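You operate a simulated robot arm through the tools that you are given. There is no shell and no other tool. Be economical: measure what you need, move in short steps, check, and stop when the job is done.

Carry out the task below with a simulated robot arm. There is one attempt and no reset: what you move stays moved.

JOB
Turn the warmer off and swap the scorched block for the black one.
Fine: open the clear lid once the lamp is out; scorched one into the red tray first; lid shut again. Where these are worked on the way, their far stop is far enough and under half their travel is too little: clear lid.

Only the result counts: the job must be done as asked and must still hold three seconds after the hand-in. Knocking over, shifting, dropping, spilling or breaking anything else fails it. Lids that push on must go on centred and level and be pressed home; caps that screw on are set level and turned clockwise until they are tight.

ROBOT AND FRAMES
A 6-joint arm with a two-finger gripper, fixed in place. Base frame: the origin is at the foot of the arm, x ahead of it, y to its left, z up. Units: m, rad, N and s.
With the tool pointing down near the work surface it reaches from about 0.14 to 0.68 m from the base axis. Its first joint turns from -1.152 to 1.152 rad. Payload 2.45 kg.
The tool frame sits at the grasp point between the pads (the TCP): z along the fingers, y along the line on which they close. The tips reach 0.03 m beyond it. The gripper opens to 0.106 m. The gripper's body begins 0.079 m behind the TCP.
Orientation is that of the tool frame in the base frame, as [roll, pitch, yaw] about the fixed x, y, z axes, in that order (R = Rz(yaw) Ry(pitch) Rx(roll)). With the fingers straight down and closing along the base's y, the tool's x points along the base's -x, its y along +y and its z along -z.

CONTROLS
- The arm moves only by the tool step_arm. Its argument "deltas" is a list of rows, each a list of 7 numbers: the turn, a rotation vector about the tool's x, y, z in degrees, then the shift along the tool's x, y, z in m, then the finger opening in m, from 0 to 0.106. In form: [[ax, ay, az, x, y, z, claw], ...]. A call has 1 to 20 rows; each row shifts and turns the commanded pose from where the row before left it, along the tool's axes as they then stand. Rows are played at 5 a second. More than 0.05 m and 0.15 rad between two rows, or a gripper value outside its range, and nothing of the call is played. Where a pose cannot be reached the arm comes as near as it can. A force on the tool above 80 N (or 10 N above the force at the start of the call, whichever is more), or a blocked arm, ends the call early, and 0.2 s more pass. The fingers move at their own pace (about 0.153 m/s each) and stop on an object; they squeeze with about 25 N. The grip force told is the motor's: it shows also when the fingers shut on nothing. Time passes only in rows, and 0.2 s behind the last, so rows that do not move let the fingers close. It gives the time, the measured TCP pose, the force on the tool (base axes), the opening and the grip force at its end, in the units of the frame above (readings bear some noise), with the torque about the TCP (base axes, N m) and any sound that the robot's microphone picked up, and new pictures: "pictures" is both (left out), scene, wrist or none.
- Cameras (640 x 400 px; columns grow to the right, rows downward): "scene" is fixed at [0.0583, 0.4074, 1.4213]; the picture's right is [-0.79, -0.62, 0.00], its down [-0.26, 0.33, -0.91] and it looks along [0.56, -0.71, -0.42] (base axes); focal length 342 px, centre (320, 200). "wrist" rides on the gripper at [0.076, -0.001, -0.106] in the tool frame; the picture's right is [0.02, 1.00, 0.00], its down [-0.78, 0.02, -0.62] and it looks along [-0.62, 0.01, 0.78] (tool axes); focal length 247 px, centre (320, 200). There is no depth. A picture from a camera that has moved, and an enlarged one, comes with that camera's place and axes in the base frame and with its lens.
- enlarge(camera, box): a new picture of the part [left, top, right, bottom] of that camera's present view, enlarged. The clock stands still meanwhile.
- finish_job(): hands the job in; it is judged then, once.

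Go step by step. Nothing tells you positions but the pictures and the camera data: compare them with the known pose of the tool, close in by small moves and look again before you grip or let go. The budget is 120 turns and 200 pictures, counting those below and the enlarged ones. Unless the task says otherwise, let go and move clear before handing in, and close with one line.

The tools are called after "Emit:" as a command line: name --pt "numbers of a row" for each row, then --argument value for the rest, lists and objects as JSON in quotes. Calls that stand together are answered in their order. step_arm: Moves the arm, as the interface text tells. Its arguments: {"type":"object","properties":{"deltas":{"type":"array","items":{"type":"array","items":{"type":"number"}}},"pictures":{"type":"string","enum":["both","scene","wrist","none"]}},"required":["deltas"]} The other tools are called the same way: enlarge (camera, box) takes an enlarged picture of a part of a camera's view; finish_job () hands the job in.

At the start:

```text
time_s: 0.0
ee_pos: [0.3155, -0.066, 1.2449]
orientation: [3.14, 0.002, 3.141]
force: [0.6, 1.0, -0.2]
wrist_torque: [0.01, 0.0, 0.0]
grip_width: 0.1061
grasp_force: 0.1
```

scene: 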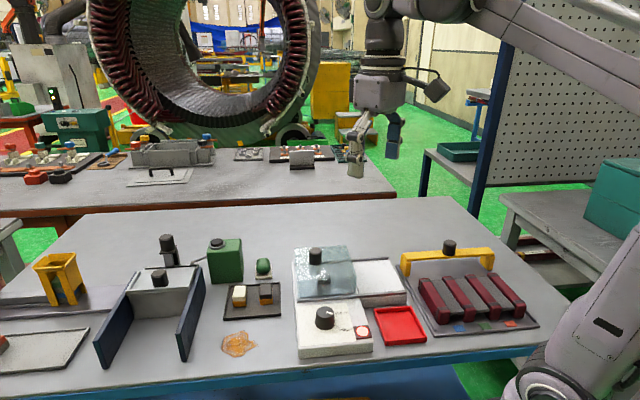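
wrist: 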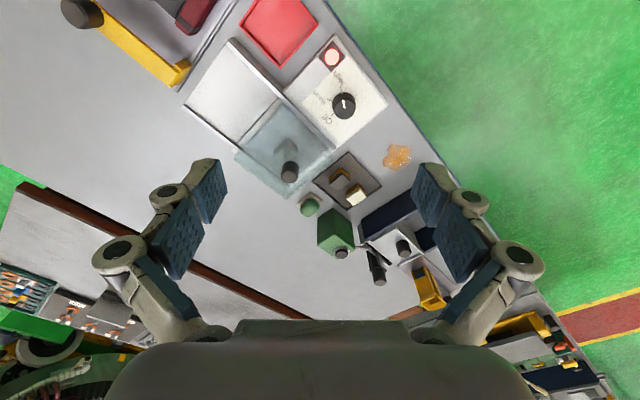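

I see a warmer with a knob and lamp, a clear lid over its chamber, a red tray, and a small dark pad with blocks. I'll enlarge these to see details.

Emit:
enlarge --camera "scene" --box '[280, 230, 440, 370]'

Emit:
enlarge --camera "scene" --box '[190, 220, 310, 370]'

Emit:
enlarge --camera "wrist" --box '[180, 0, 420, 240]'

```text
2.86 times, centred on (360, 300) of scene
camera zoom: at [0.0583, 0.4074, 1.4213], right [-0.79, -0.62, 0.0], down [-0.26, 0.33, -0.91], along [0.56, -0.71, -0.42], focal length 976 px, centre (206, -86)
```

zoom: 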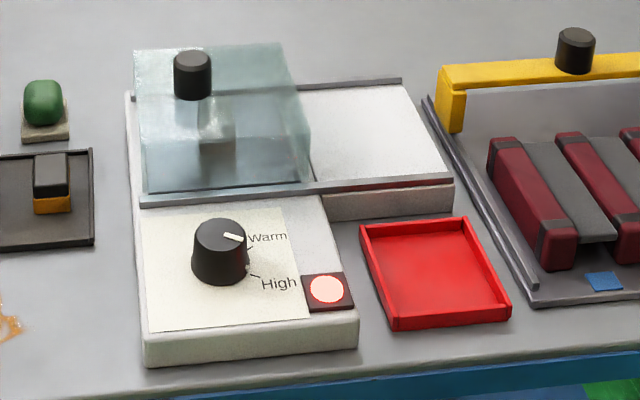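

```text
2.67 times, centred on (250, 295) of scene
camera zoom: at [0.0583, 0.4074, 1.4213], right [-0.79, -0.62, 0.0], down [-0.26, 0.33, -0.91], along [0.56, -0.71, -0.42], focal length 911 px, centre (507, -53)
```

zoom: 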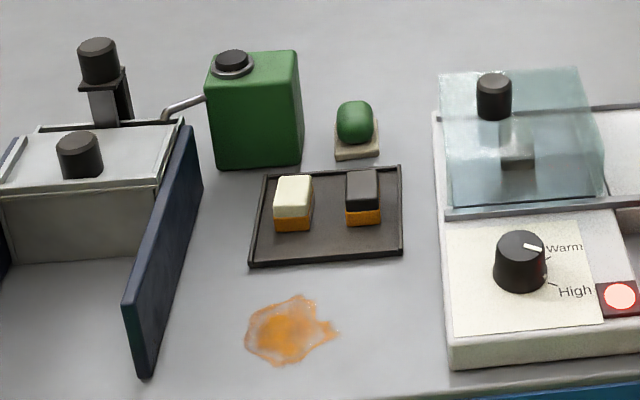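

```text
1.67 times, centred on (300, 120) of wrist
camera zoom: at [0.2392, -0.0685, 1.3522], right [-0.02, 1.0, 0.0], down [0.78, 0.02, 0.62], along [0.62, 0.01, -0.78], focal length 412 px, centre (353, 333)
```

zoom: 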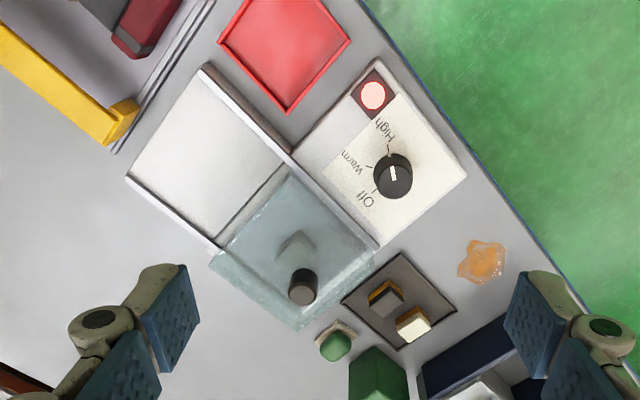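

The warmer sits about 45° rotated; the lid appears to slide on rails to the empty platform. I'll move and rotate the wrist camera to get a close look at the warmer.

Emit:
step_arm --pt "0 0 7.75 0.006 0.028 0.029 0.106" --pt "0 0 0 0.006 0.028 0.029 0.106" --pt "0 0 0 0.006 0.028 0.029 0.106" --pt "0 0 0 0.006 0.028 0.029 0.106" --pt "0 0 0 0.006 0.028 0.029 0.106" --pt "0 0 7.75 0 0 0 0.106" --pt "0 0 7.75 0 0 0 0.106" --pt "0 0 7.75 0 0 0 0.106" --pt "0 0 7.75 0 0 0 0.106" --pt "0 0 7.75 0 0 0 0.106" --pt "0 0 0 0 0 0 0.106" --pt "0 0 0 0 0 0 0.106" --pictures "wrist"

```text
time_s: 2.6
ee_pos: [0.2998, 0.0775, 1.0984]
orientation: [3.141, 0.002, 2.33]
force: [-0.1, -0.1, 0.0]
wrist_torque: [-0.03, -0.01, -0.02]
grip_width: 0.1059
grasp_force: 0.2
camera wrist: at [0.2469, 0.1299, 1.2061], right [0.71, 0.7, 0.0], down [0.55, -0.56, 0.62], along [0.44, -0.44, -0.78], focal length 247 px, centre (320, 200)
```

wrist: 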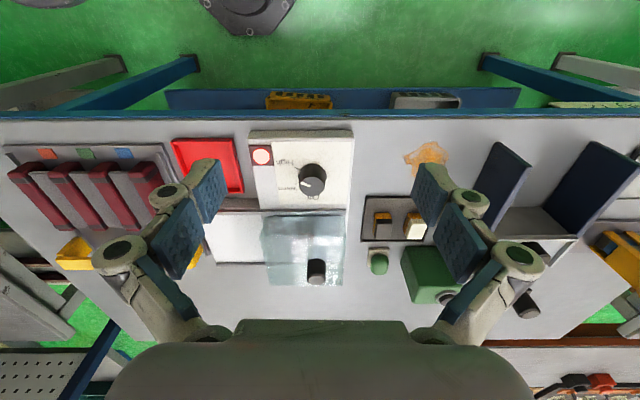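

Emit:
enlarge --camera "wrist" --box '[160, 120, 360, 300]'

Emit:
enlarge --camera "wrist" --box '[235, 120, 365, 210]'

Emit:
enlarge --camera "wrist" --box '[340, 180, 460, 280]'

```text
2.22 times, centred on (260, 210) of wrist
camera zoom: at [0.2469, 0.1299, 1.2061], right [0.71, 0.7, 0.0], down [0.55, -0.56, 0.62], along [0.44, -0.44, -0.78], focal length 549 px, centre (453, 178)
```

zoom: 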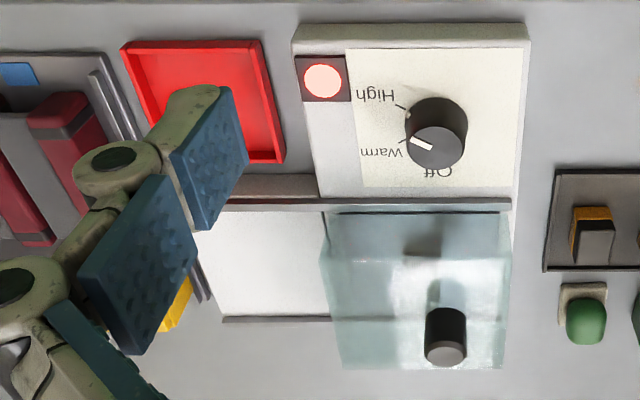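

```text
4.44 times, centred on (300, 165) of wrist
camera zoom: at [0.2469, 0.1299, 1.2061], right [0.71, 0.7, 0.0], down [0.55, -0.56, 0.62], along [0.44, -0.44, -0.78], focal length 1098 px, centre (409, 356)
```

zoom: 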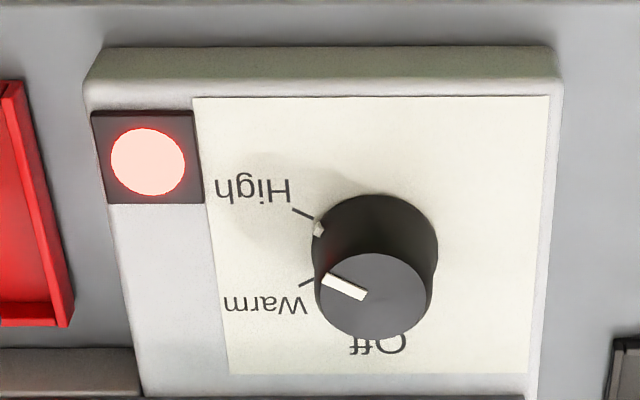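

```text
4.00 times, centred on (400, 230) of wrist
camera zoom: at [0.2469, 0.1299, 1.2061], right [0.71, 0.7, 0.0], down [0.55, -0.56, 0.62], along [0.44, -0.44, -0.78], focal length 988 px, centre (0, 80)
```

zoom: 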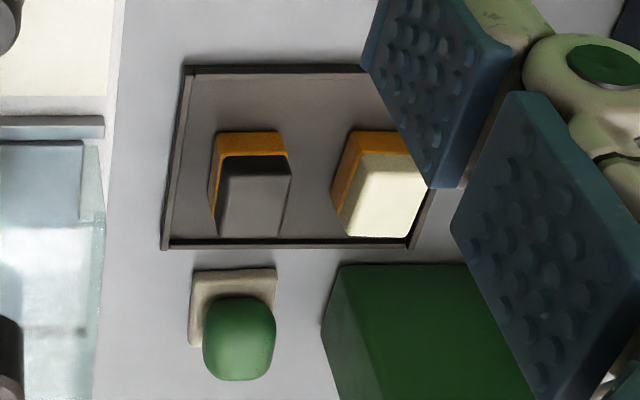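

The pointer is at High; Off lies counter‑clockwise via Warm, about 120° off. The knob is at about (0.39, −0.035, top 0.90), 40 mm wide; I'll move above it with a pre-rotated wrist.

Emit:
step_arm --pt "0 0 0 -0.0288 -0.0023 0.0176 0.106" --pt "0 0 0 -0.0288 -0.0023 0.0176 0.106" --pt "0 0 0 -0.0288 -0.0023 0.0176 0.106" --pt "0 0 0 -0.0288 -0.0023 0.0176 0.09" --pt "0 0 0 -0.0288 -0.0023 0.0176 0.07" --pt "0 0 7.5 0 0 0 0.07" --pt "0 0 7.5 0 0 0 0.07" --pt "0 0 7.5 0 0 0 0.07" --pt "0 0 7.5 0 0 0 0.07" --pt "0 0 7.5 0 0 0 0.07" --pt "0 0 7.5 0 0 0 0.07" --pt "0 0 7.5 0 0 0 0.07" --pt "0 0 7.5 0 0 0 0.07" --pt "0 0 0 0 0 0 0.07" --pt "0 0 0 0 0 0 0.07"

```text
time_s: 5.8
ee_pos: [0.3913, -0.0339, 1.0127]
orientation: [-3.141, -0.002, 1.282]
force: [-1.1, -0.1, -0.1]
wrist_torque: [0.01, 0.0, -0.02]
grip_width: 0.0699
grasp_force: 0.1
camera wrist: at [0.4115, 0.0372, 1.1199], right [0.96, -0.26, 0.0], down [-0.21, -0.76, 0.62], along [-0.16, -0.6, -0.78], focal length 247 px, centre (320, 200)
```

scene: 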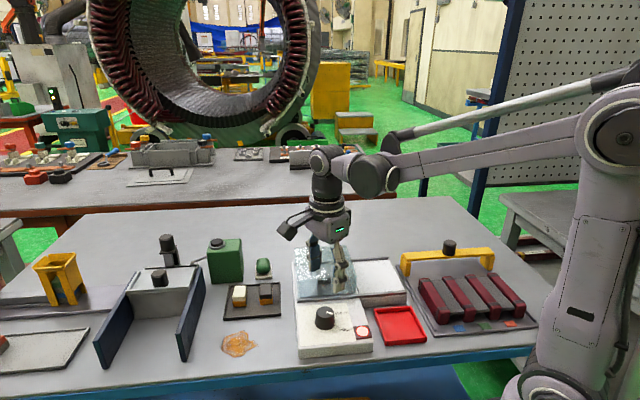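
wrist: 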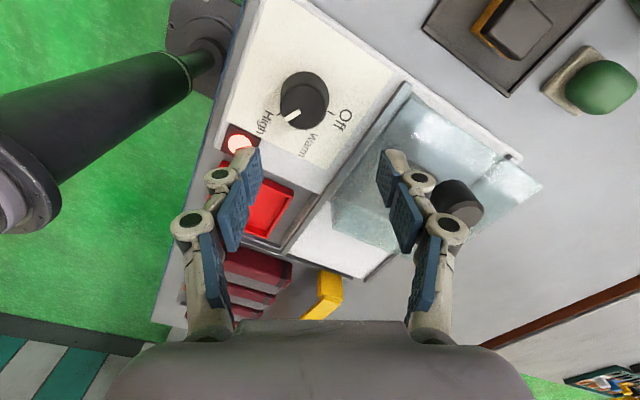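

Emit:
enlarge --camera "wrist" --box '[240, 40, 400, 180]'

```text
2.86 times, centred on (320, 110) of wrist
camera zoom: at [0.4115, 0.0372, 1.1199], right [0.96, -0.26, 0.0], down [-0.21, -0.76, 0.62], along [-0.16, -0.6, -0.78], focal length 706 px, centre (320, 457)
```

zoom: 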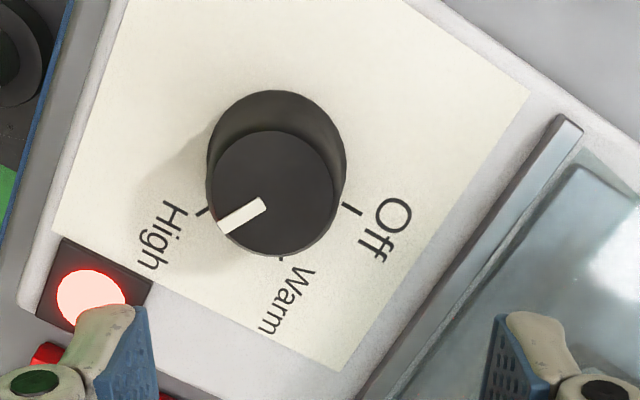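

Triangulating three views puts the knob top at (0.380, −0.021, 0.92). I'll correct and descend to just above its sides, then check.

Emit:
step_arm --pt "0 0 0 0.0087 -0.0144 0 0.07" --pt "0 0 0 0 0 0.03 0.07" --pt "0 0 0 0 0 0.03 0.07" --pt "0 0 0 0 0 0 0.07"

```text
time_s: 6.8
ee_pos: [0.3787, -0.0241, 0.9514]
orientation: [3.141, -0.003, 1.281]
force: [-0.2, -0.1, 0.4]
wrist_torque: [0.04, 0.0, -0.03]
grip_width: 0.07
grasp_force: 0.0
camera wrist: at [0.3991, 0.0496, 1.0601], right [0.96, -0.26, 0.0], down [-0.21, -0.76, 0.62], along [-0.16, -0.6, -0.78], focal length 247 px, centre (320, 200)
```

scene: 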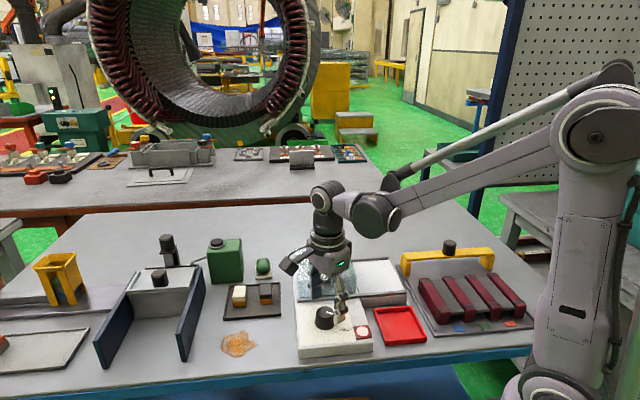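
wrist: 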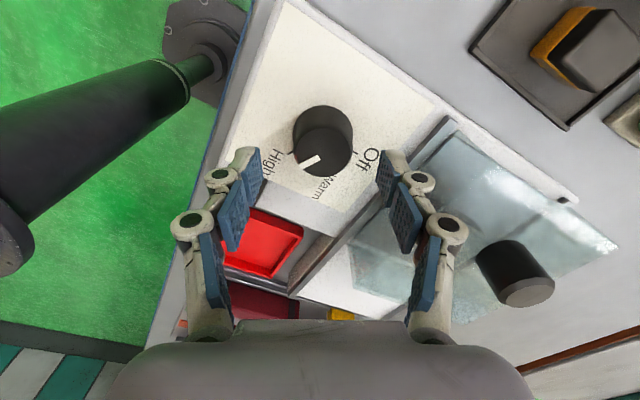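

Emit:
enlarge --camera "wrist" --box '[240, 80, 400, 220]'

Emit:
enlarge --camera "scene" --box '[280, 250, 400, 370]'

```text
2.86 times, centred on (320, 150) of wrist
camera zoom: at [0.3991, 0.0496, 1.0601], right [0.96, -0.26, 0.0], down [-0.21, -0.76, 0.62], along [-0.16, -0.6, -0.78], focal length 706 px, centre (320, 343)
```

zoom: 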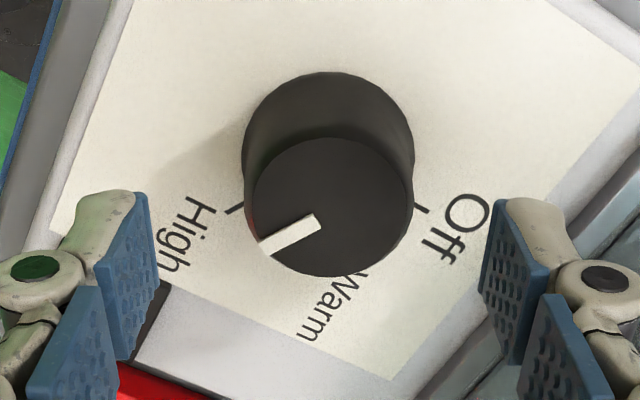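

```text
3.33 times, centred on (340, 310) of scene
camera zoom: at [0.0583, 0.4074, 1.4213], right [-0.79, -0.62, 0.0], down [-0.26, 0.33, -0.91], along [0.56, -0.71, -0.42], focal length 1138 px, centre (253, -167)
```

zoom: 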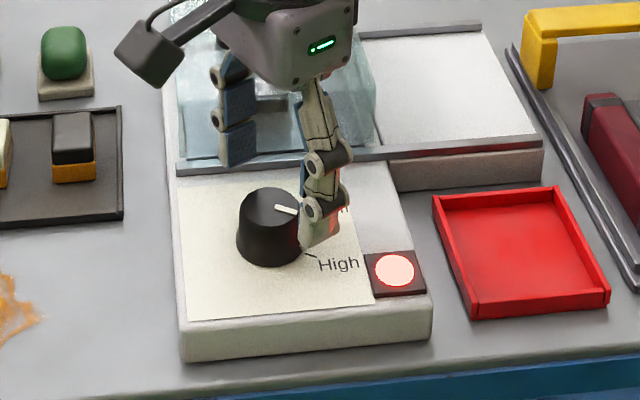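

Alignment is good within 3 mm. I lower to tips just above the panel and close on the knob.

Emit:
step_arm --pt "0 0 0 0 0.0028 0.015 0.07" --pt "0 0 0 0 0 0.013 0.07" --pt "0 0 0 0 0 0 0.03" --pt "0 0 0 0 0 0 0.03" --pt "0 0 0 0 0 0 0.03"

```text
time_s: 8.0
ee_pos: [0.3807, -0.024, 0.9245]
orientation: [3.141, -0.003, 1.286]
force: [-14.2, 3.8, 1.5]
wrist_torque: [0.33, 0.56, 0.14]
grip_width: 0.0389
grasp_force: 44.6
camera wrist: at [0.4013, 0.0486, 1.0317], right [0.97, -0.26, 0.0], down [-0.2, -0.76, 0.62], along [-0.16, -0.6, -0.78], focal length 247 px, centre (320, 200)
```

scene: 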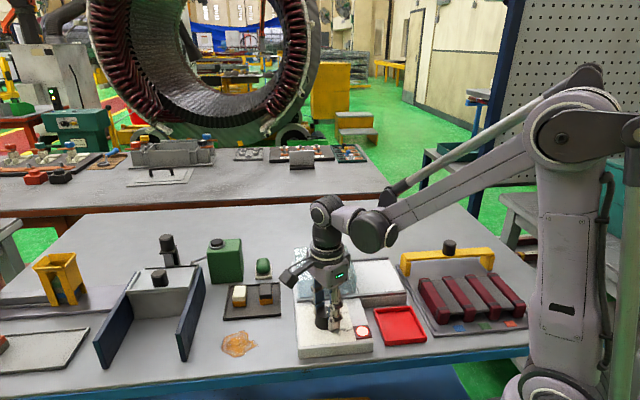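
wrist: 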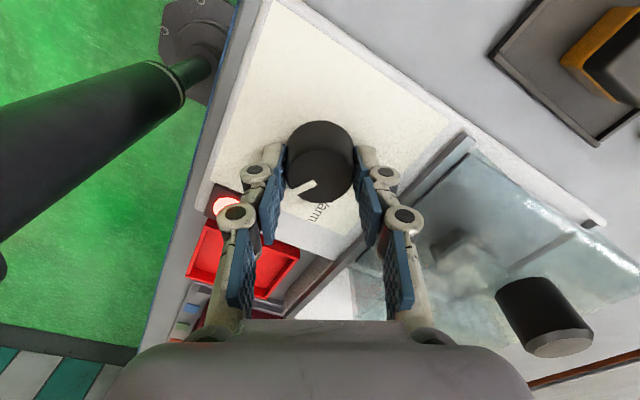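

Gripped on the knob (39 mm). Relax the sideways force slightly and turn counter‑clockwise toward Warm.

Emit:
step_arm --pt "0 0 0 0 -0.0015 0 0.03" --pt "0 0 -7.5 0 0 0 0.03" --pt "0 0 -7.5 0 0 0 0.03" --pt "0 0 -7.5 0 0 0 0.03" --pt "0 0 -7.5 0 0 0 0.03" --pt "0 0 -7.5 0 0 0 0.03" --pt "0 0 -7.5 0 0 0 0.03" --pt "0 0 -7.5 0 0 0 0.03" --pt "0 0 -7.5 0 0 0 0.03"

```text
time_s: 10.0
ee_pos: [0.3849, -0.024, 0.9238]
orientation: [3.136, 0.001, 2.336]
force: [13.2, 6.4, -22.1]
wrist_torque: [0.03, -0.25, -0.02]
grip_width: 0.039
grasp_force: 44.7
camera wrist: at [0.3294, 0.0295, 1.0315], right [0.71, 0.71, 0.01], down [0.55, -0.56, 0.62], along [0.44, -0.44, -0.78], focal length 247 px, centre (320, 200)
```

scene: 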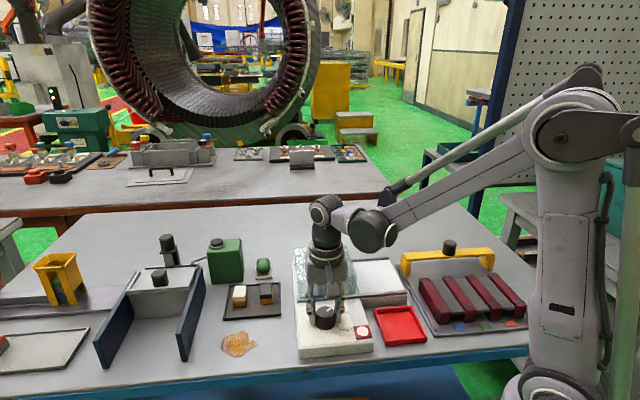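
wrist: 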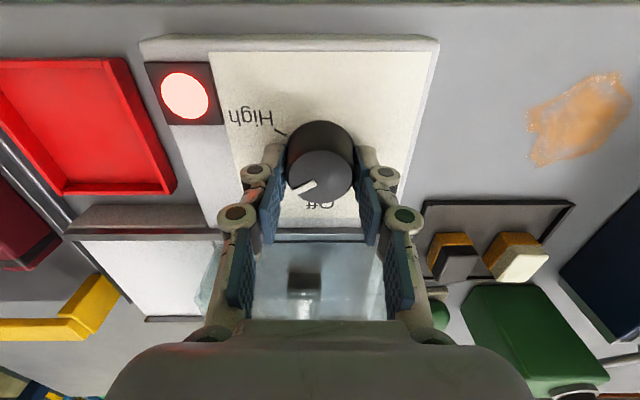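

The knob turns with the grip and is now near Warm. Continue 60° more to Off.

Emit:
step_arm --pt "0 0 0 -0.0007 0.0015 0.001 0.03" --pt "0 0 -7.5 0 0 0 0.03" --pt "0 0 -7.5 0 0 0 0.03" --pt "0 0 -7.5 0 0 0 0.03" --pt "0 0 -7.5 0 0 0 0.03" --pt "0 0 -7.5 0 0 0 0.03" --pt "0 0 -7.5 0 0 0 0.03" --pt "0 0 -7.5 0 0 0 0.03" --pt "0 0 -7.5 0 0 0 0.03"

```text
time_s: 12.0
ee_pos: [0.3836, -0.0217, 0.9244]
orientation: [3.136, 0.004, -2.9]
force: [12.4, 20.4, 29.9]
wrist_torque: [0.53, -0.33, -0.04]
grip_width: 0.0386
grasp_force: 44.6
camera wrist: at [0.3101, -0.0421, 1.0299], right [-0.26, 0.97, 0.01], down [0.75, 0.2, 0.63], along [0.6, 0.17, -0.78], focal length 247 px, centre (320, 200)
```

scene: 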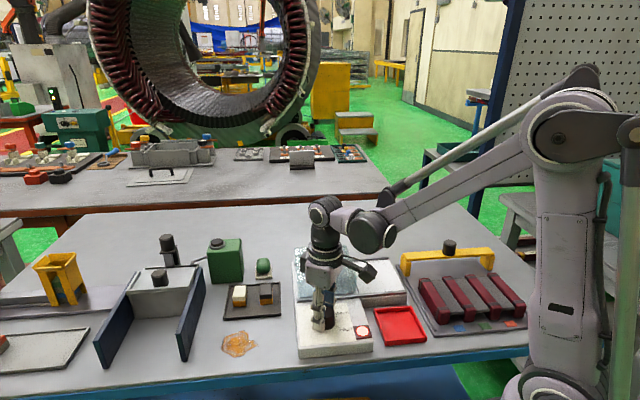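
wrist: 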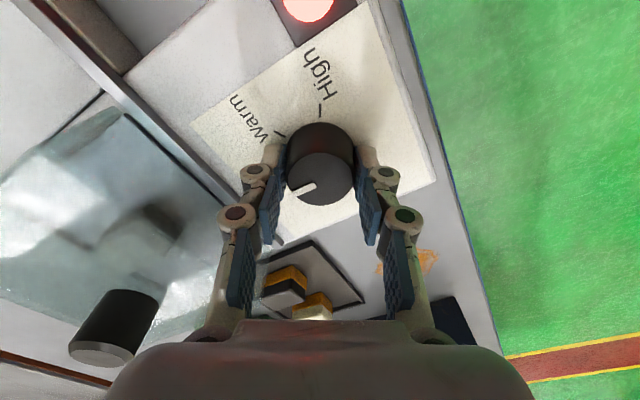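

The lamp is still lit; likely just short of Off. I turn a few degrees further while watching the lamp.

Emit:
step_arm --pt "0 0 -4 0 0 0 0.03" --pt "0 0 -3 0 0 0 0.03" --pt "0 0 0 0 0 0 0.03" --pictures "wrist"

```text
time_s: 12.8
ee_pos: [0.3836, -0.0211, 0.923]
orientation: [3.131, 0.007, -2.783]
force: [5.7, 26.9, 7.3]
wrist_torque: [0.55, -0.37, -0.76]
grip_width: 0.0386
grasp_force: 44.8
camera wrist: at [0.3121, -0.0513, 1.0292], right [-0.37, 0.93, 0.01], down [0.73, 0.28, 0.63], along [0.58, 0.24, -0.78], focal length 247 px, centre (320, 200)
```

wrist: 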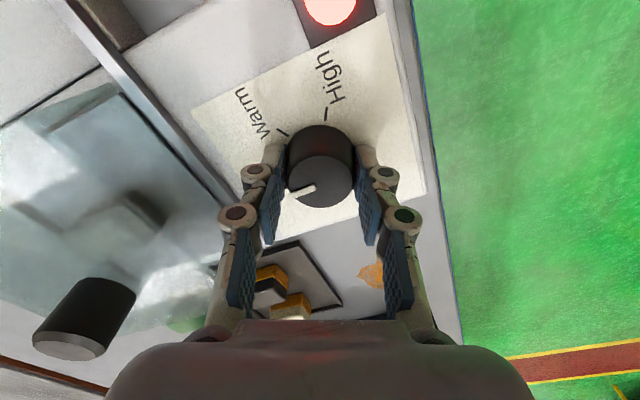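

The torque rose, suggesting a stop or slip. I release, rise and look at the pointer and lamp.

Emit:
step_arm --pt "0 0 0 0 0 0 0.06" --pt "0 0 0 0 0 0 0.07" --pt "0 0 0 0 0 -0.03 0.07" --pt "0 0 0 0 0 -0.03 0.07" --pt "0 0 0 0 0 0 0.07" --pictures "wrist"

Emit:
enlarge --camera "wrist" --box '[200, 0, 440, 200]'

```text
time_s: 14.0
ee_pos: [0.3815, -0.023, 0.9837]
orientation: [-3.141, 0.002, -2.783]
force: [0.7, 0.0, -0.1]
wrist_torque: [0.01, 0.0, 0.0]
grip_width: 0.0703
grasp_force: 0.1
camera wrist: at [0.3107, -0.052, 1.0914], right [-0.37, 0.93, 0.0], down [0.73, 0.29, 0.62], along [0.58, 0.23, -0.78], focal length 247 px, centre (320, 200)
```

wrist: 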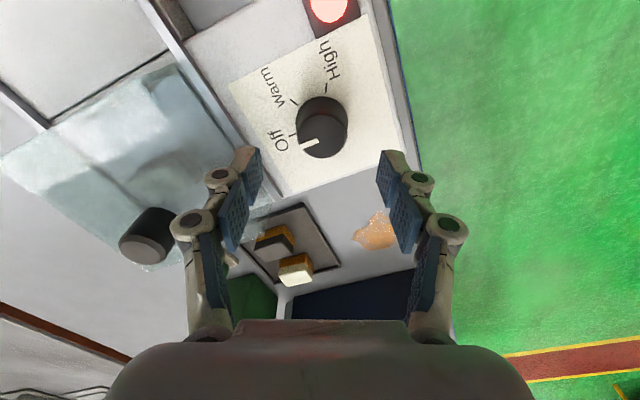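

```text
2.00 times, centred on (320, 100) of wrist
camera zoom: at [0.3107, -0.052, 1.0914], right [-0.37, 0.93, 0.0], down [0.73, 0.29, 0.62], along [0.58, 0.23, -0.78], focal length 494 px, centre (320, 400)
```

zoom: 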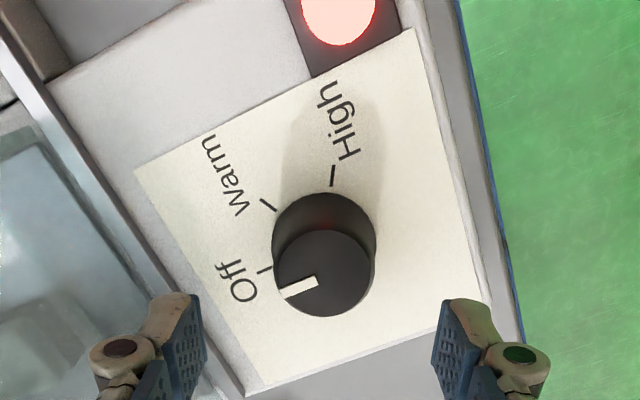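

The pointer sits at or a few degrees short of Off. I wait a bit to see whether the lamp goes out with delay.

Emit:
step_arm --pt "0 0 0 0 0 0 0.07" --pt "0 0 0 0 0 0 0.07" --pt "0 0 0 0 0 0 0.07" --pt "0 0 0 0 0 0 0.07" --pt "0 0 0 0 0 0 0.07" --pt "0 0 0 0 0 0 0.07" --pt "0 0 0 0 0 0 0.07" --pt "0 0 0 0 0 0 0.07" --pt "0 0 0 0 0 0 0.07" --pt "0 0 0 0 0 0 0.07" --pictures "scene"

Emit:
enlarge --camera "wrist" --box '[260, 0, 380, 180]'

```text
time_s: 16.2
ee_pos: [0.3819, -0.0222, 0.9832]
orientation: [3.14, 0.002, -2.782]
force: [-0.4, 0.2, -0.1]
wrist_torque: [0.02, 0.0, 0.01]
grip_width: 0.07
grasp_force: 0.1
```

scene: 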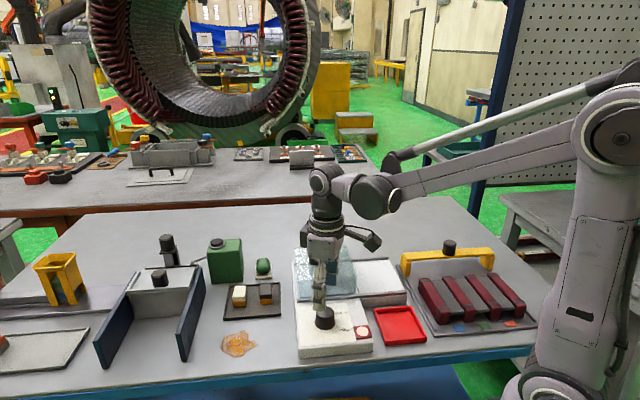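

```text
2.22 times, centred on (320, 90) of wrist
camera zoom: at [0.3107, -0.052, 1.091], right [-0.37, 0.93, 0.0], down [0.73, 0.29, 0.62], along [0.58, 0.23, -0.78], focal length 549 px, centre (320, 444)
```

zoom: 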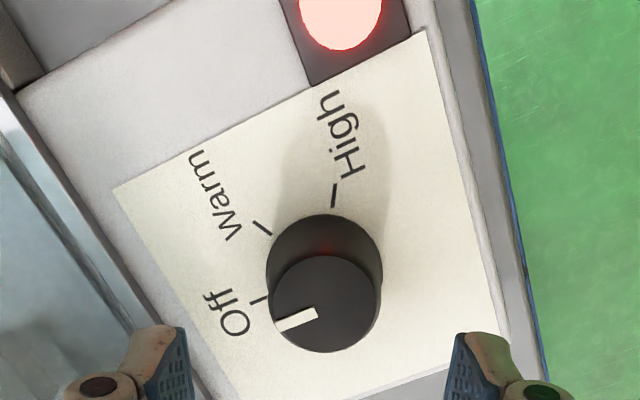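

The pointer lines up with Off, and a stop torque was felt; the lamp may lag. I wait another 4 s.

Emit:
step_arm --pt "0 0 0 0 0 0 0.07" --pt "0 0 0 0 0 0 0.07" --pt "0 0 0 0 0 0 0.07" --pt "0 0 0 0 0 0 0.07" --pt "0 0 0 0 0 0 0.07" --pt "0 0 0 0 0 0 0.07" --pt "0 0 0 0 0 0 0.07" --pt "0 0 0 0 0 0 0.07" --pt "0 0 0 0 0 0 0.07" --pt "0 0 0 0 0 0 0.07" --pt "0 0 0 0 0 0 0.07" --pt "0 0 0 0 0 0 0.07" --pt "0 0 0 0 0 0 0.07" --pt "0 0 0 0 0 0 0.07" --pt "0 0 0 0 0 0 0.07" --pt "0 0 0 0 0 0 0.07" --pt "0 0 0 0 0 0 0.07" --pt "0 0 0 0 0 0 0.07" --pictures "wrist"

```text
time_s: 20.0
ee_pos: [0.3815, -0.0229, 0.983]
orientation: [-3.141, 0.002, -2.782]
force: [0.7, -0.9, -0.3]
wrist_torque: [0.02, -0.06, 0.01]
grip_width: 0.0698
grasp_force: 0.1
camera wrist: at [0.3107, -0.052, 1.0911], right [-0.37, 0.93, 0.0], down [0.73, 0.29, 0.62], along [0.58, 0.23, -0.78], focal length 247 px, centre (320, 200)
```

wrist: 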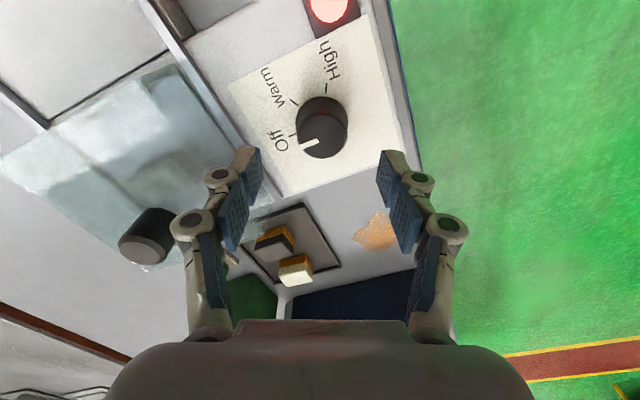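

Computing the tick angles, the pointer is still roughly 7–13° short of Off. I regrip here and turn a bit more.

Emit:
step_arm --pt "0 0 0 0 0 0.03 0.07" --pt "0 0 0 0 0 0.028 0.07" --pt "0 0 0 0 0 0 0.03" --pt "0 0 0 0 0 0 0.03" --pt "0 0 0 0 0 0 0.03" --pt "0 0 -5 0 0 0 0.03" --pt "0 0 -5 0 0 0 0.03" --pt "0 0 -4 0 0 0 0.03" --pt "0 0 0 0 0 0 0.03" --pictures "wrist"

```text
time_s: 22.0
ee_pos: [0.3837, -0.0209, 0.9266]
orientation: [3.133, 0.007, -2.537]
force: [-6.5, 27.9, -3.2]
wrist_torque: [0.55, 0.07, -0.71]
grip_width: 0.0395
grasp_force: 44.8
camera wrist: at [0.3222, -0.0668, 1.033], right [-0.59, 0.81, 0.01], down [0.63, 0.45, 0.63], along [0.5, 0.37, -0.78], focal length 247 px, centre (320, 200)
```

wrist: 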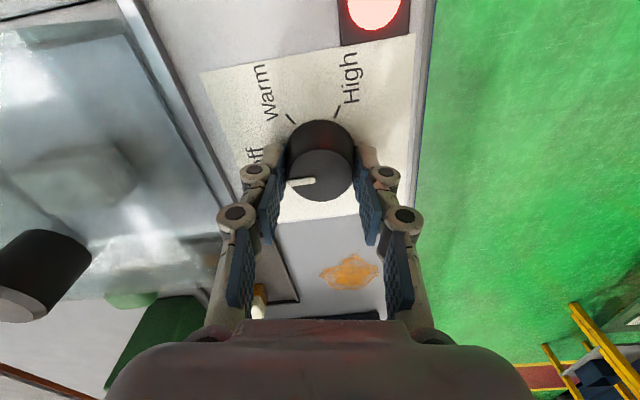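

The fingers slipped on the knob, so it seems to be at a stop. I release and look again.

Emit:
step_arm --pt "0 0 0 0 0 0 0.06" --pt "0 0 0 0 0 0 0.07" --pt "0 0 0 0 0 -0.03 0.07" --pt "0 0 0 0 0 -0.03 0.07" --pt "0 0 7.5 0 0 -0.03 0.07" --pt "0 0 7.5 0 0 0 0.07" --pt "0 0 7.5 0 0 0 0.07" --pt "0 0 7.5 0 0 0 0.07" --pt "0 0 0 0 0 0 0.07" --pictures "none"

Emit:
enlarge --camera "wrist" --box '[240, 30, 400, 150]'

```text
time_s: 24.0
ee_pos: [0.3841, -0.0235, 1.0153]
orientation: [3.139, 0.002, -3.065]
force: [0.1, -0.2, 0.8]
wrist_torque: [-0.01, -0.04, 0.0]
grip_width: 0.0698
grasp_force: 0.1
```

```text
3.33 times, centred on (320, 90) of wrist
camera zoom: at [0.3075, -0.0321, 1.1225], right [-0.1, 1.0, 0.0], down [0.78, 0.08, 0.62], along [0.62, 0.06, -0.78], focal length 823 px, centre (320, 567)
```

zoom: 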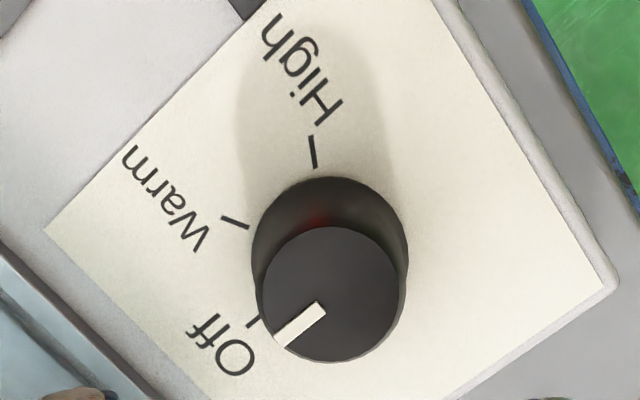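

Emit:
enlarge --camera "scene" --box '[280, 250, 440, 370]'

```text
3.33 times, centred on (360, 310) of scene
camera zoom: at [0.0583, 0.4074, 1.4213], right [-0.79, -0.62, 0.0], down [-0.26, 0.33, -0.91], along [0.56, -0.71, -0.42], focal length 1138 px, centre (187, -167)
```

zoom: 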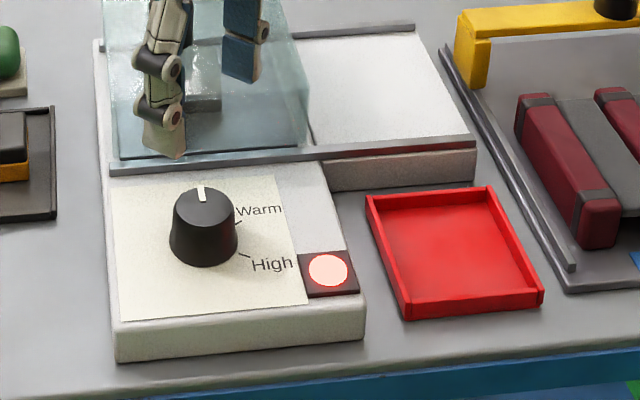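

The knob is near Off but the lamp is still lit. I regrip centred, check forces, then turn slightly further.

Emit:
step_arm --pt "0 0 0 0 0.001 0.03 0.07" --pt "0 0 0 0 0 0.03 0.07" --pt "0 0 0 0 0 0.031 0.07" --pt "0 0 0 0 0 0 0.03" --pt "0 0 0 0 0 0 0.03" --pt "0 0 0 0 0 0 0.03" --pictures "none"

```text
time_s: 25.4
ee_pos: [0.3845, -0.0214, 0.9214]
orientation: [3.137, 0.002, -3.061]
force: [-1.7, 9.7, 2.9]
wrist_torque: [0.31, -0.01, -0.08]
grip_width: 0.0391
grasp_force: 44.7
```

Emit:
step_arm --pt "0 0 0 0 0.001 0 0.03" --pt "0 0 -4 0 0 0 0.03" --pt "0 0 -4 0 0 0 0.03" --pt "0 0 -4 0 0 0 0.03" --pt "0 0 -3 0 0 0 0.03" --pt "0 0 0 0 0 0 0.03" --pictures "wrist"

```text
time_s: 26.8
ee_pos: [0.3848, -0.0191, 0.925]
orientation: [3.139, 0.004, -2.801]
force: [4.1, 15.5, 6.3]
wrist_torque: [0.16, 0.45, -0.63]
grip_width: 0.0385
grasp_force: 45.1
camera wrist: at [0.3132, -0.0485, 1.0317], right [-0.36, 0.93, 0.0], down [0.73, 0.28, 0.62], along [0.58, 0.22, -0.78], focal length 247 px, centre (320, 200)
```

wrist: 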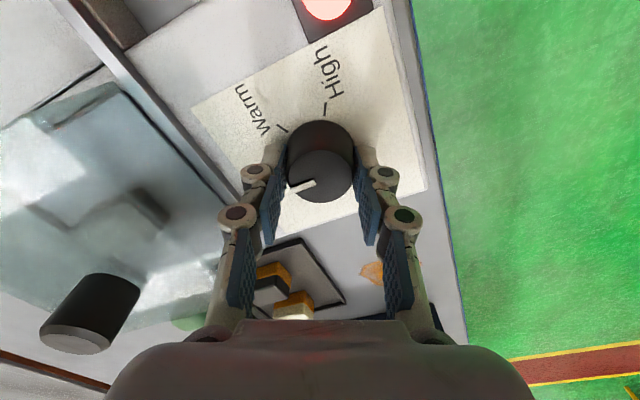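

Torque rose again without the knob moving, so it is at its Off stop. I release, rise and view from the side to confirm the Off tick and lamp.

Emit:
step_arm --pt "0 0 0 0 0 0 0.06" --pt "0 0 0 0 0 0 0.07" --pt "0 0 0 0 0 -0.03 0.07" --pt "0 0 0 0 0 -0.03 0.07" --pt "0 0 -7 0 0 -0.03 0.07" --pt "0 0 -7 0 0 -0.02 0.07" --pt "0 0 -7 0 0 0 0.07" --pt "0 0 -7 0 0 0 0.07" --pt "0 0 0 0 0 0 0.07" --pictures "wrist"

Emit:
enlarge --camera "wrist" --box '[240, 30, 400, 150]'

```text
time_s: 28.8
ee_pos: [0.3826, -0.0219, 1.0337]
orientation: [3.139, 0.003, -2.312]
force: [-0.5, 0.8, 0.0]
wrist_torque: [0.01, -0.02, 0.01]
grip_width: 0.0699
grasp_force: 0.1
camera wrist: at [0.3327, -0.0794, 1.1425], right [-0.75, 0.66, 0.0], down [0.51, 0.59, 0.62], along [0.41, 0.47, -0.78], focal length 247 px, centre (320, 200)
```

wrist: 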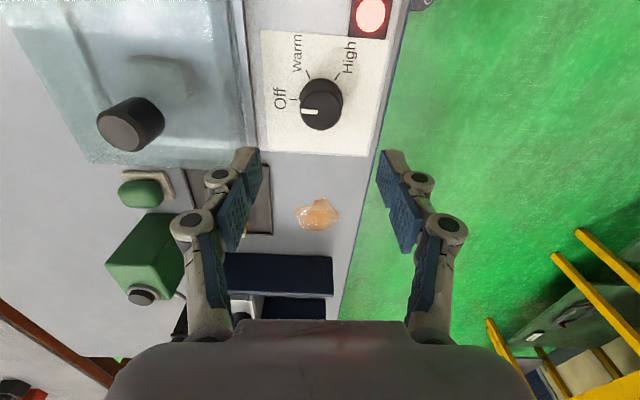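

```text
3.33 times, centred on (320, 90) of wrist
camera zoom: at [0.3327, -0.0794, 1.1425], right [-0.75, 0.66, 0.0], down [0.51, 0.59, 0.62], along [0.41, 0.47, -0.78], focal length 823 px, centre (320, 567)
```

zoom: 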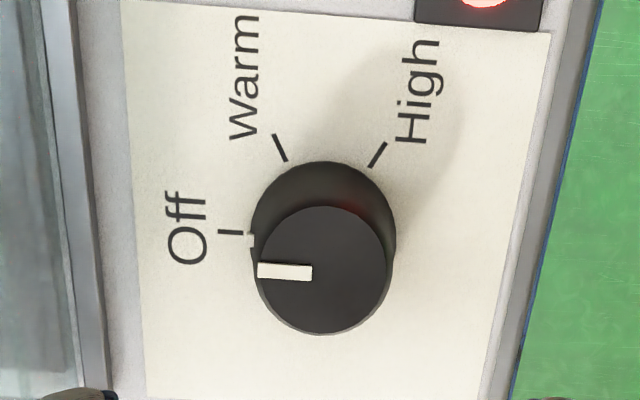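

The pointer is exactly on Off, so the lamp must lag. Meanwhile I move over the lid's knob, at (0.484, −0.116, top 0.975), and will re-check the lamp.

Emit:
step_arm --pt "0 0 0 0 0 -0.02 0.07" --pt "0 0 0 0 -0.0346 0 0.07" --pt "0 0 0 0 -0.0346 0 0.07" --pt "0 0 0 0 -0.0346 0 0.07" --pt "0 0 0 0.0013 -0.0344 0 0.07" --pt "0 0 8 0 0 0 0.07" --pt "0 0 8 0 0 0 0.07" --pt "0 0 8 0 0 0 0.07" --pt "0 0 8 0 0 0 0.07" --pt "0 0 8 0 0 0 0.07" --pt "0 0 8 0 0 0 0.07" --pt "0 0 8 0 0 0 0.07" --pt "0 0 8 0 0 0 0.07" --pt "0 0 8 0 0 0 0.07" --pt "0 0 8 0 0 0 0.07" --pt "0 0 8 0 0 0 0.07" --pt "0 0 6 0 0 0 0.07" --pt "0 0 0 0 0 0 0.07"

Emit:
enlarge --camera "scene" --box '[280, 250, 440, 370]'

```text
time_s: 32.6
ee_pos: [0.4849, -0.1153, 1.054]
orientation: [3.139, 0.0, 2.33]
force: [-0.2, 0.5, -0.1]
wrist_torque: [0.0, 0.0, -0.03]
grip_width: 0.07
grasp_force: 0.1
camera wrist: at [0.4306, -0.0614, 1.1611], right [0.71, 0.7, 0.0], down [0.55, -0.56, 0.62], along [0.44, -0.44, -0.78], focal length 247 px, centre (320, 200)
```

scene: 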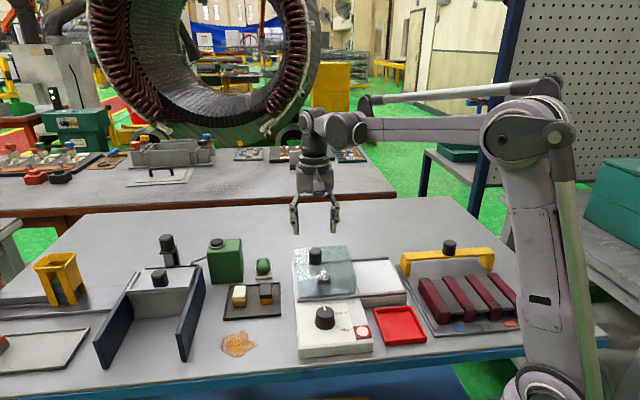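
wrist: 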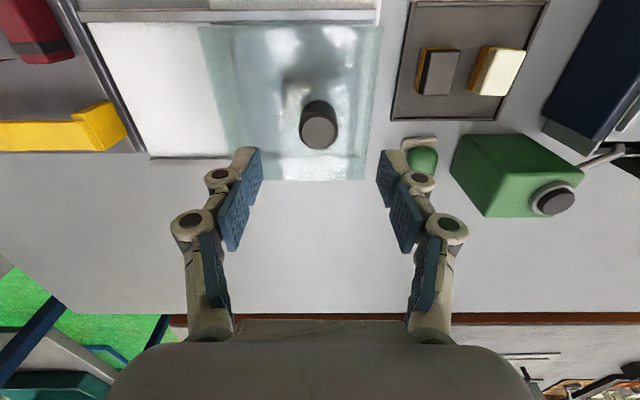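

```text
3.33 times, centred on (360, 310) of scene
camera zoom: at [0.0583, 0.4074, 1.4213], right [-0.79, -0.62, 0.0], down [-0.26, 0.33, -0.91], along [0.56, -0.71, -0.42], focal length 1138 px, centre (187, -167)
```

zoom: 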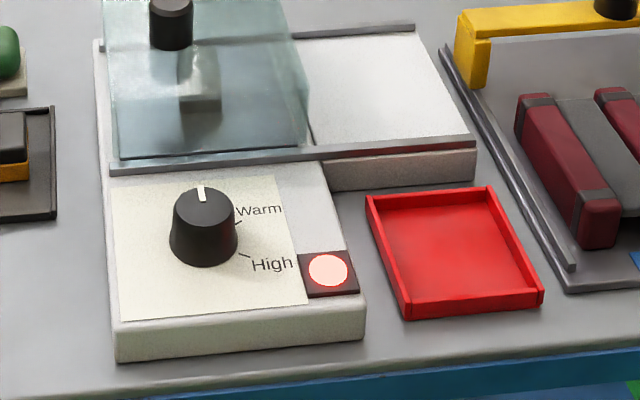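

The lamp is still lit; alignment over the lid knob is good. I wait for the lamp.

Emit:
step_arm --pt "0 0 0 0 0 0 0.07" --pt "0 0 0 0 0 0 0.07" --pt "0 0 0 0 0 0 0.07" --pt "0 0 0 0 0 0 0.07" --pt "0 0 0 0 0 0 0.07" --pt "0 0 0 0 0 0 0.07" --pt "0 0 0 0 0 0 0.07" --pt "0 0 0 0 0 0 0.07" --pt "0 0 0 0 0 0 0.07" --pt "0 0 0 0 0 0 0.07" --pt "0 0 0 0 0 0 0.07" --pt "0 0 0 0 0 0 0.07" --pt "0 0 0 0 0 0 0.07" --pt "0 0 0 0 0 0 0.07" --pt "0 0 0 0 0 0 0.07" --pt "0 0 0 0 0 0 0.07" --pt "0 0 0 0 0 0 0.07" --pt "0 0 0 0 0 0 0.07" --pt "0 0 0 0 0 0 0.07" --pt "0 0 0 0 0 0 0.07" --pictures "none"

Emit:
step_arm --pt "0 0 0 0 0 0 0.07" --pt "0 0 0 0 0 0 0.07" --pt "0 0 0 0 0 0 0.07" --pt "0 0 0 0 0 0 0.07" --pt "0 0 0 0 0 0 0.07" --pt "0 0 0 0 0 0 0.07" --pt "0 0 0 0 0 0 0.07" --pt "0 0 0 0 0 0 0.07" --pt "0 0 0 0 0 0 0.07" --pt "0 0 0 0 0 0 0.07" --pt "0 0 0 0 0 0 0.07" --pt "0 0 0 0 0 0 0.07" --pt "0 0 0 0 0 0 0.07" --pt "0 0 0 0 0 0 0.07" --pt "0 0 0 0 0 0 0.07" --pt "0 0 0 0 0 0 0.07" --pt "0 0 0 0 0 0 0.07" --pt "0 0 0 0 0 0 0.07" --pt "0 0 0 0 0 0 0.07" --pt "0 0 0 0 0 0 0.07" --pictures "none"

Emit:
enlarge --camera "scene" --box '[280, 250, 440, 370]'

```text
time_s: 36.8
ee_pos: [0.4838, -0.1145, 1.0533]
orientation: [3.141, 0.001, 2.333]
force: [-0.1, -0.7, 0.2]
wrist_torque: [0.02, 0.0, -0.01]
grip_width: 0.0701
grasp_force: 0.1
```

```text
time_s: 41.0
ee_pos: [0.4841, -0.1152, 1.0541]
orientation: [3.141, 0.0, 2.332]
force: [-0.3, 0.0, 0.9]
wrist_torque: [0.01, -0.02, -0.02]
grip_width: 0.0699
grasp_force: 0.0
```

```text
3.33 times, centred on (360, 310) of scene
camera zoom: at [0.0583, 0.4074, 1.4213], right [-0.79, -0.62, 0.0], down [-0.26, 0.33, -0.91], along [0.56, -0.71, -0.42], focal length 1138 px, centre (187, -167)
```

zoom: 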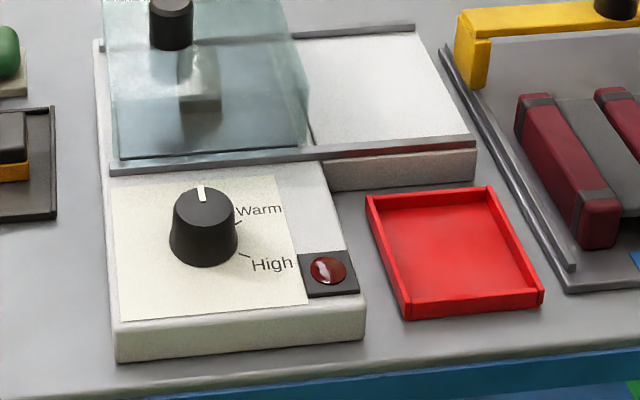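

The lamp is out. I lower onto the lid's knob and grip it.

Emit:
step_arm --pt "0 0 0 0 0 0.03 0.07" --pt "0 0 0 0 0 0.03 0.07" --pt "0 0 0 0 0 0.01 0.07" --pt "0 0 0 0 0 0 0.02" --pt "0 0 0 0 0 0 0.02" --pt "0 0 0 0 0 0 0.02"

```text
time_s: 42.4
ee_pos: [0.4854, -0.117, 0.9841]
orientation: [-3.139, 0.0, 2.327]
force: [-18.0, -12.6, -1.9]
wrist_torque: [-0.05, 0.67, -0.12]
grip_width: 0.031
grasp_force: 45.2
camera wrist: at [0.4315, -0.0628, 1.0919], right [0.71, 0.7, 0.0], down [0.55, -0.56, 0.62], along [0.43, -0.44, -0.78], focal length 247 px, centre (320, 200)
```

scene: 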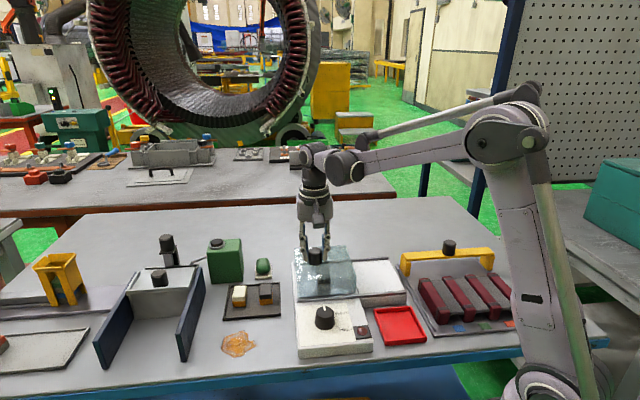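
wrist: 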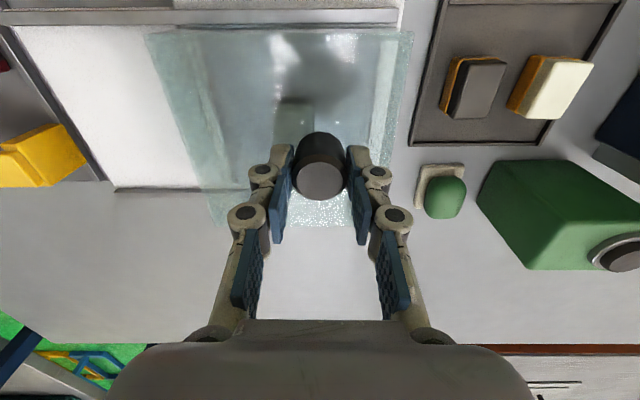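

Lid knob gripped. I slide it along the rails toward the empty platform in small steps.

Emit:
step_arm --pt "0 0 0 0 -0.012 0 0.02" --pt "0 0 0 0 -0.015 0 0.02" --pt "0 0 0 0 -0.015 0 0.02" --pt "0 0 0 0 0 0 0.02"

```text
time_s: 43.4
ee_pos: [0.4553, -0.146, 0.9852]
orientation: [3.139, -0.003, 2.334]
force: [1.9, 0.1, -20.7]
wrist_torque: [-0.27, -0.4, 0.07]
grip_width: 0.0311
grasp_force: 45.5
camera wrist: at [0.4013, -0.0926, 1.0921], right [0.71, 0.7, 0.0], down [0.55, -0.56, 0.62], along [0.44, -0.44, -0.78], focal length 247 px, centre (320, 200)
```

scene: 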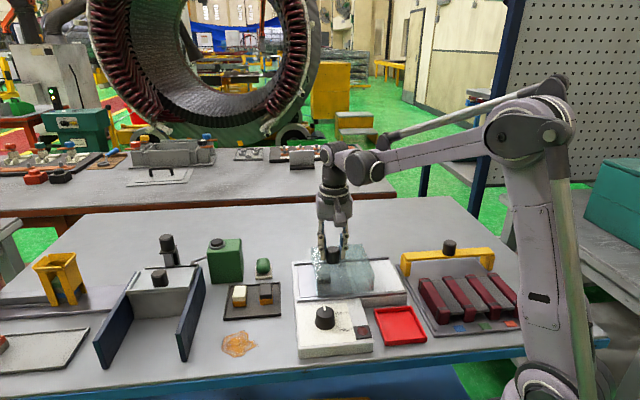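
wrist: 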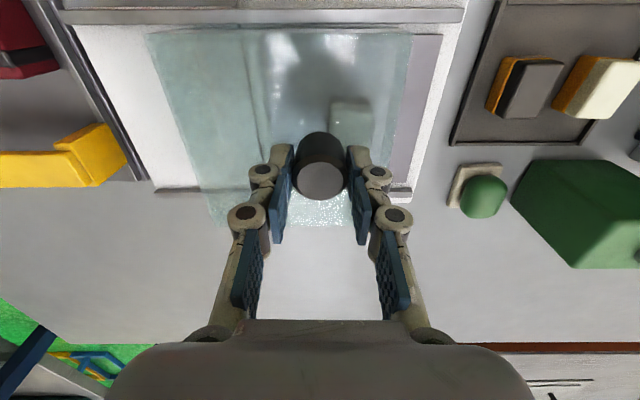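

It slides smoothly (42 mm so far). I continue toward the far stop.

Emit:
step_arm --pt "0 0 0 0 -0.015 0.001 0.02" --pt "0 0 0 0 -0.015 0 0.02" --pt "0 0 0 0 -0.015 0 0.02" --pt "0 0 0 0 -0.01 0 0.02" --pt "0 0 0 0 -0.008 0 0.02" --pt "0 0 0 0 0 0 0.02"

```text
time_s: 44.8
ee_pos: [0.4104, -0.1882, 0.9834]
orientation: [3.138, 0.007, 2.329]
force: [17.1, -16.7, 26.6]
wrist_torque: [-0.58, -0.51, -0.04]
grip_width: 0.031
grasp_force: 45.1
camera wrist: at [0.3561, -0.135, 1.0905], right [0.71, 0.7, 0.0], down [0.55, -0.55, 0.63], along [0.44, -0.44, -0.78], focal length 247 px, centre (320, 200)
```

scene: 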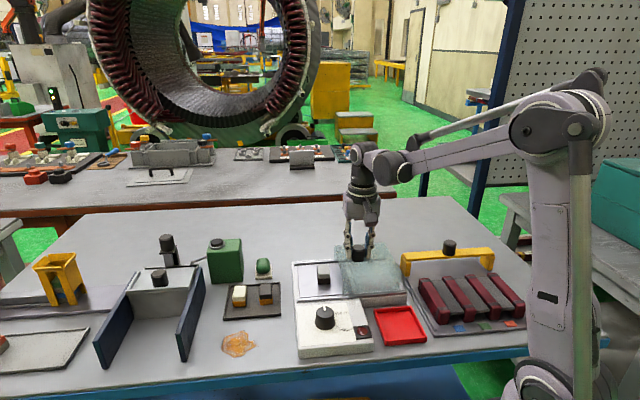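
wrist: 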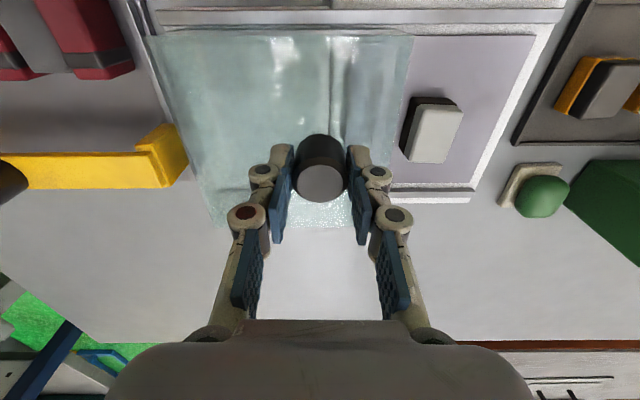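

The block is exposed and the lid is close to the end. I go on gently to the stop.

Emit:
step_arm --pt "0 0 0 -0.0015 -0.004 -0.001 0.02" --pt "0 0 0 0 -0.004 0 0.02" --pt "0 0 0 0 -0.004 0 0.02" --pt "0 0 0 0 -0.004 0 0.02" --pt "0 0 0 0 0 0 0.02"

```text
time_s: 46.0
ee_pos: [0.3978, -0.201, 0.9839]
orientation: [3.137, 0.006, 2.33]
force: [14.3, -12.4, 8.1]
wrist_torque: [-0.22, -0.36, -0.03]
grip_width: 0.0313
grasp_force: 45.9
camera wrist: at [0.3446, -0.147, 1.0907], right [0.71, 0.7, 0.0], down [0.55, -0.56, 0.63], along [0.44, -0.44, -0.78], focal length 247 px, centre (320, 200)
```

scene: 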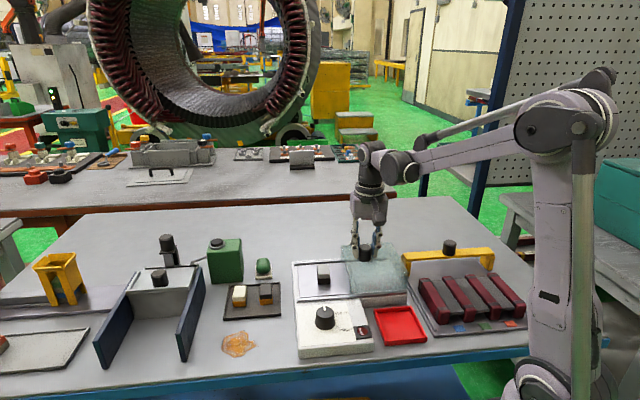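
wrist: 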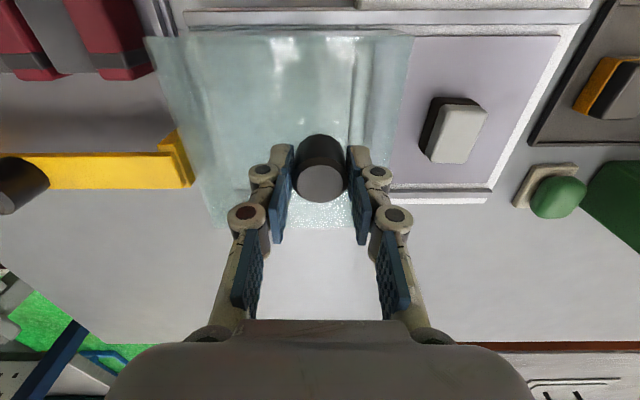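

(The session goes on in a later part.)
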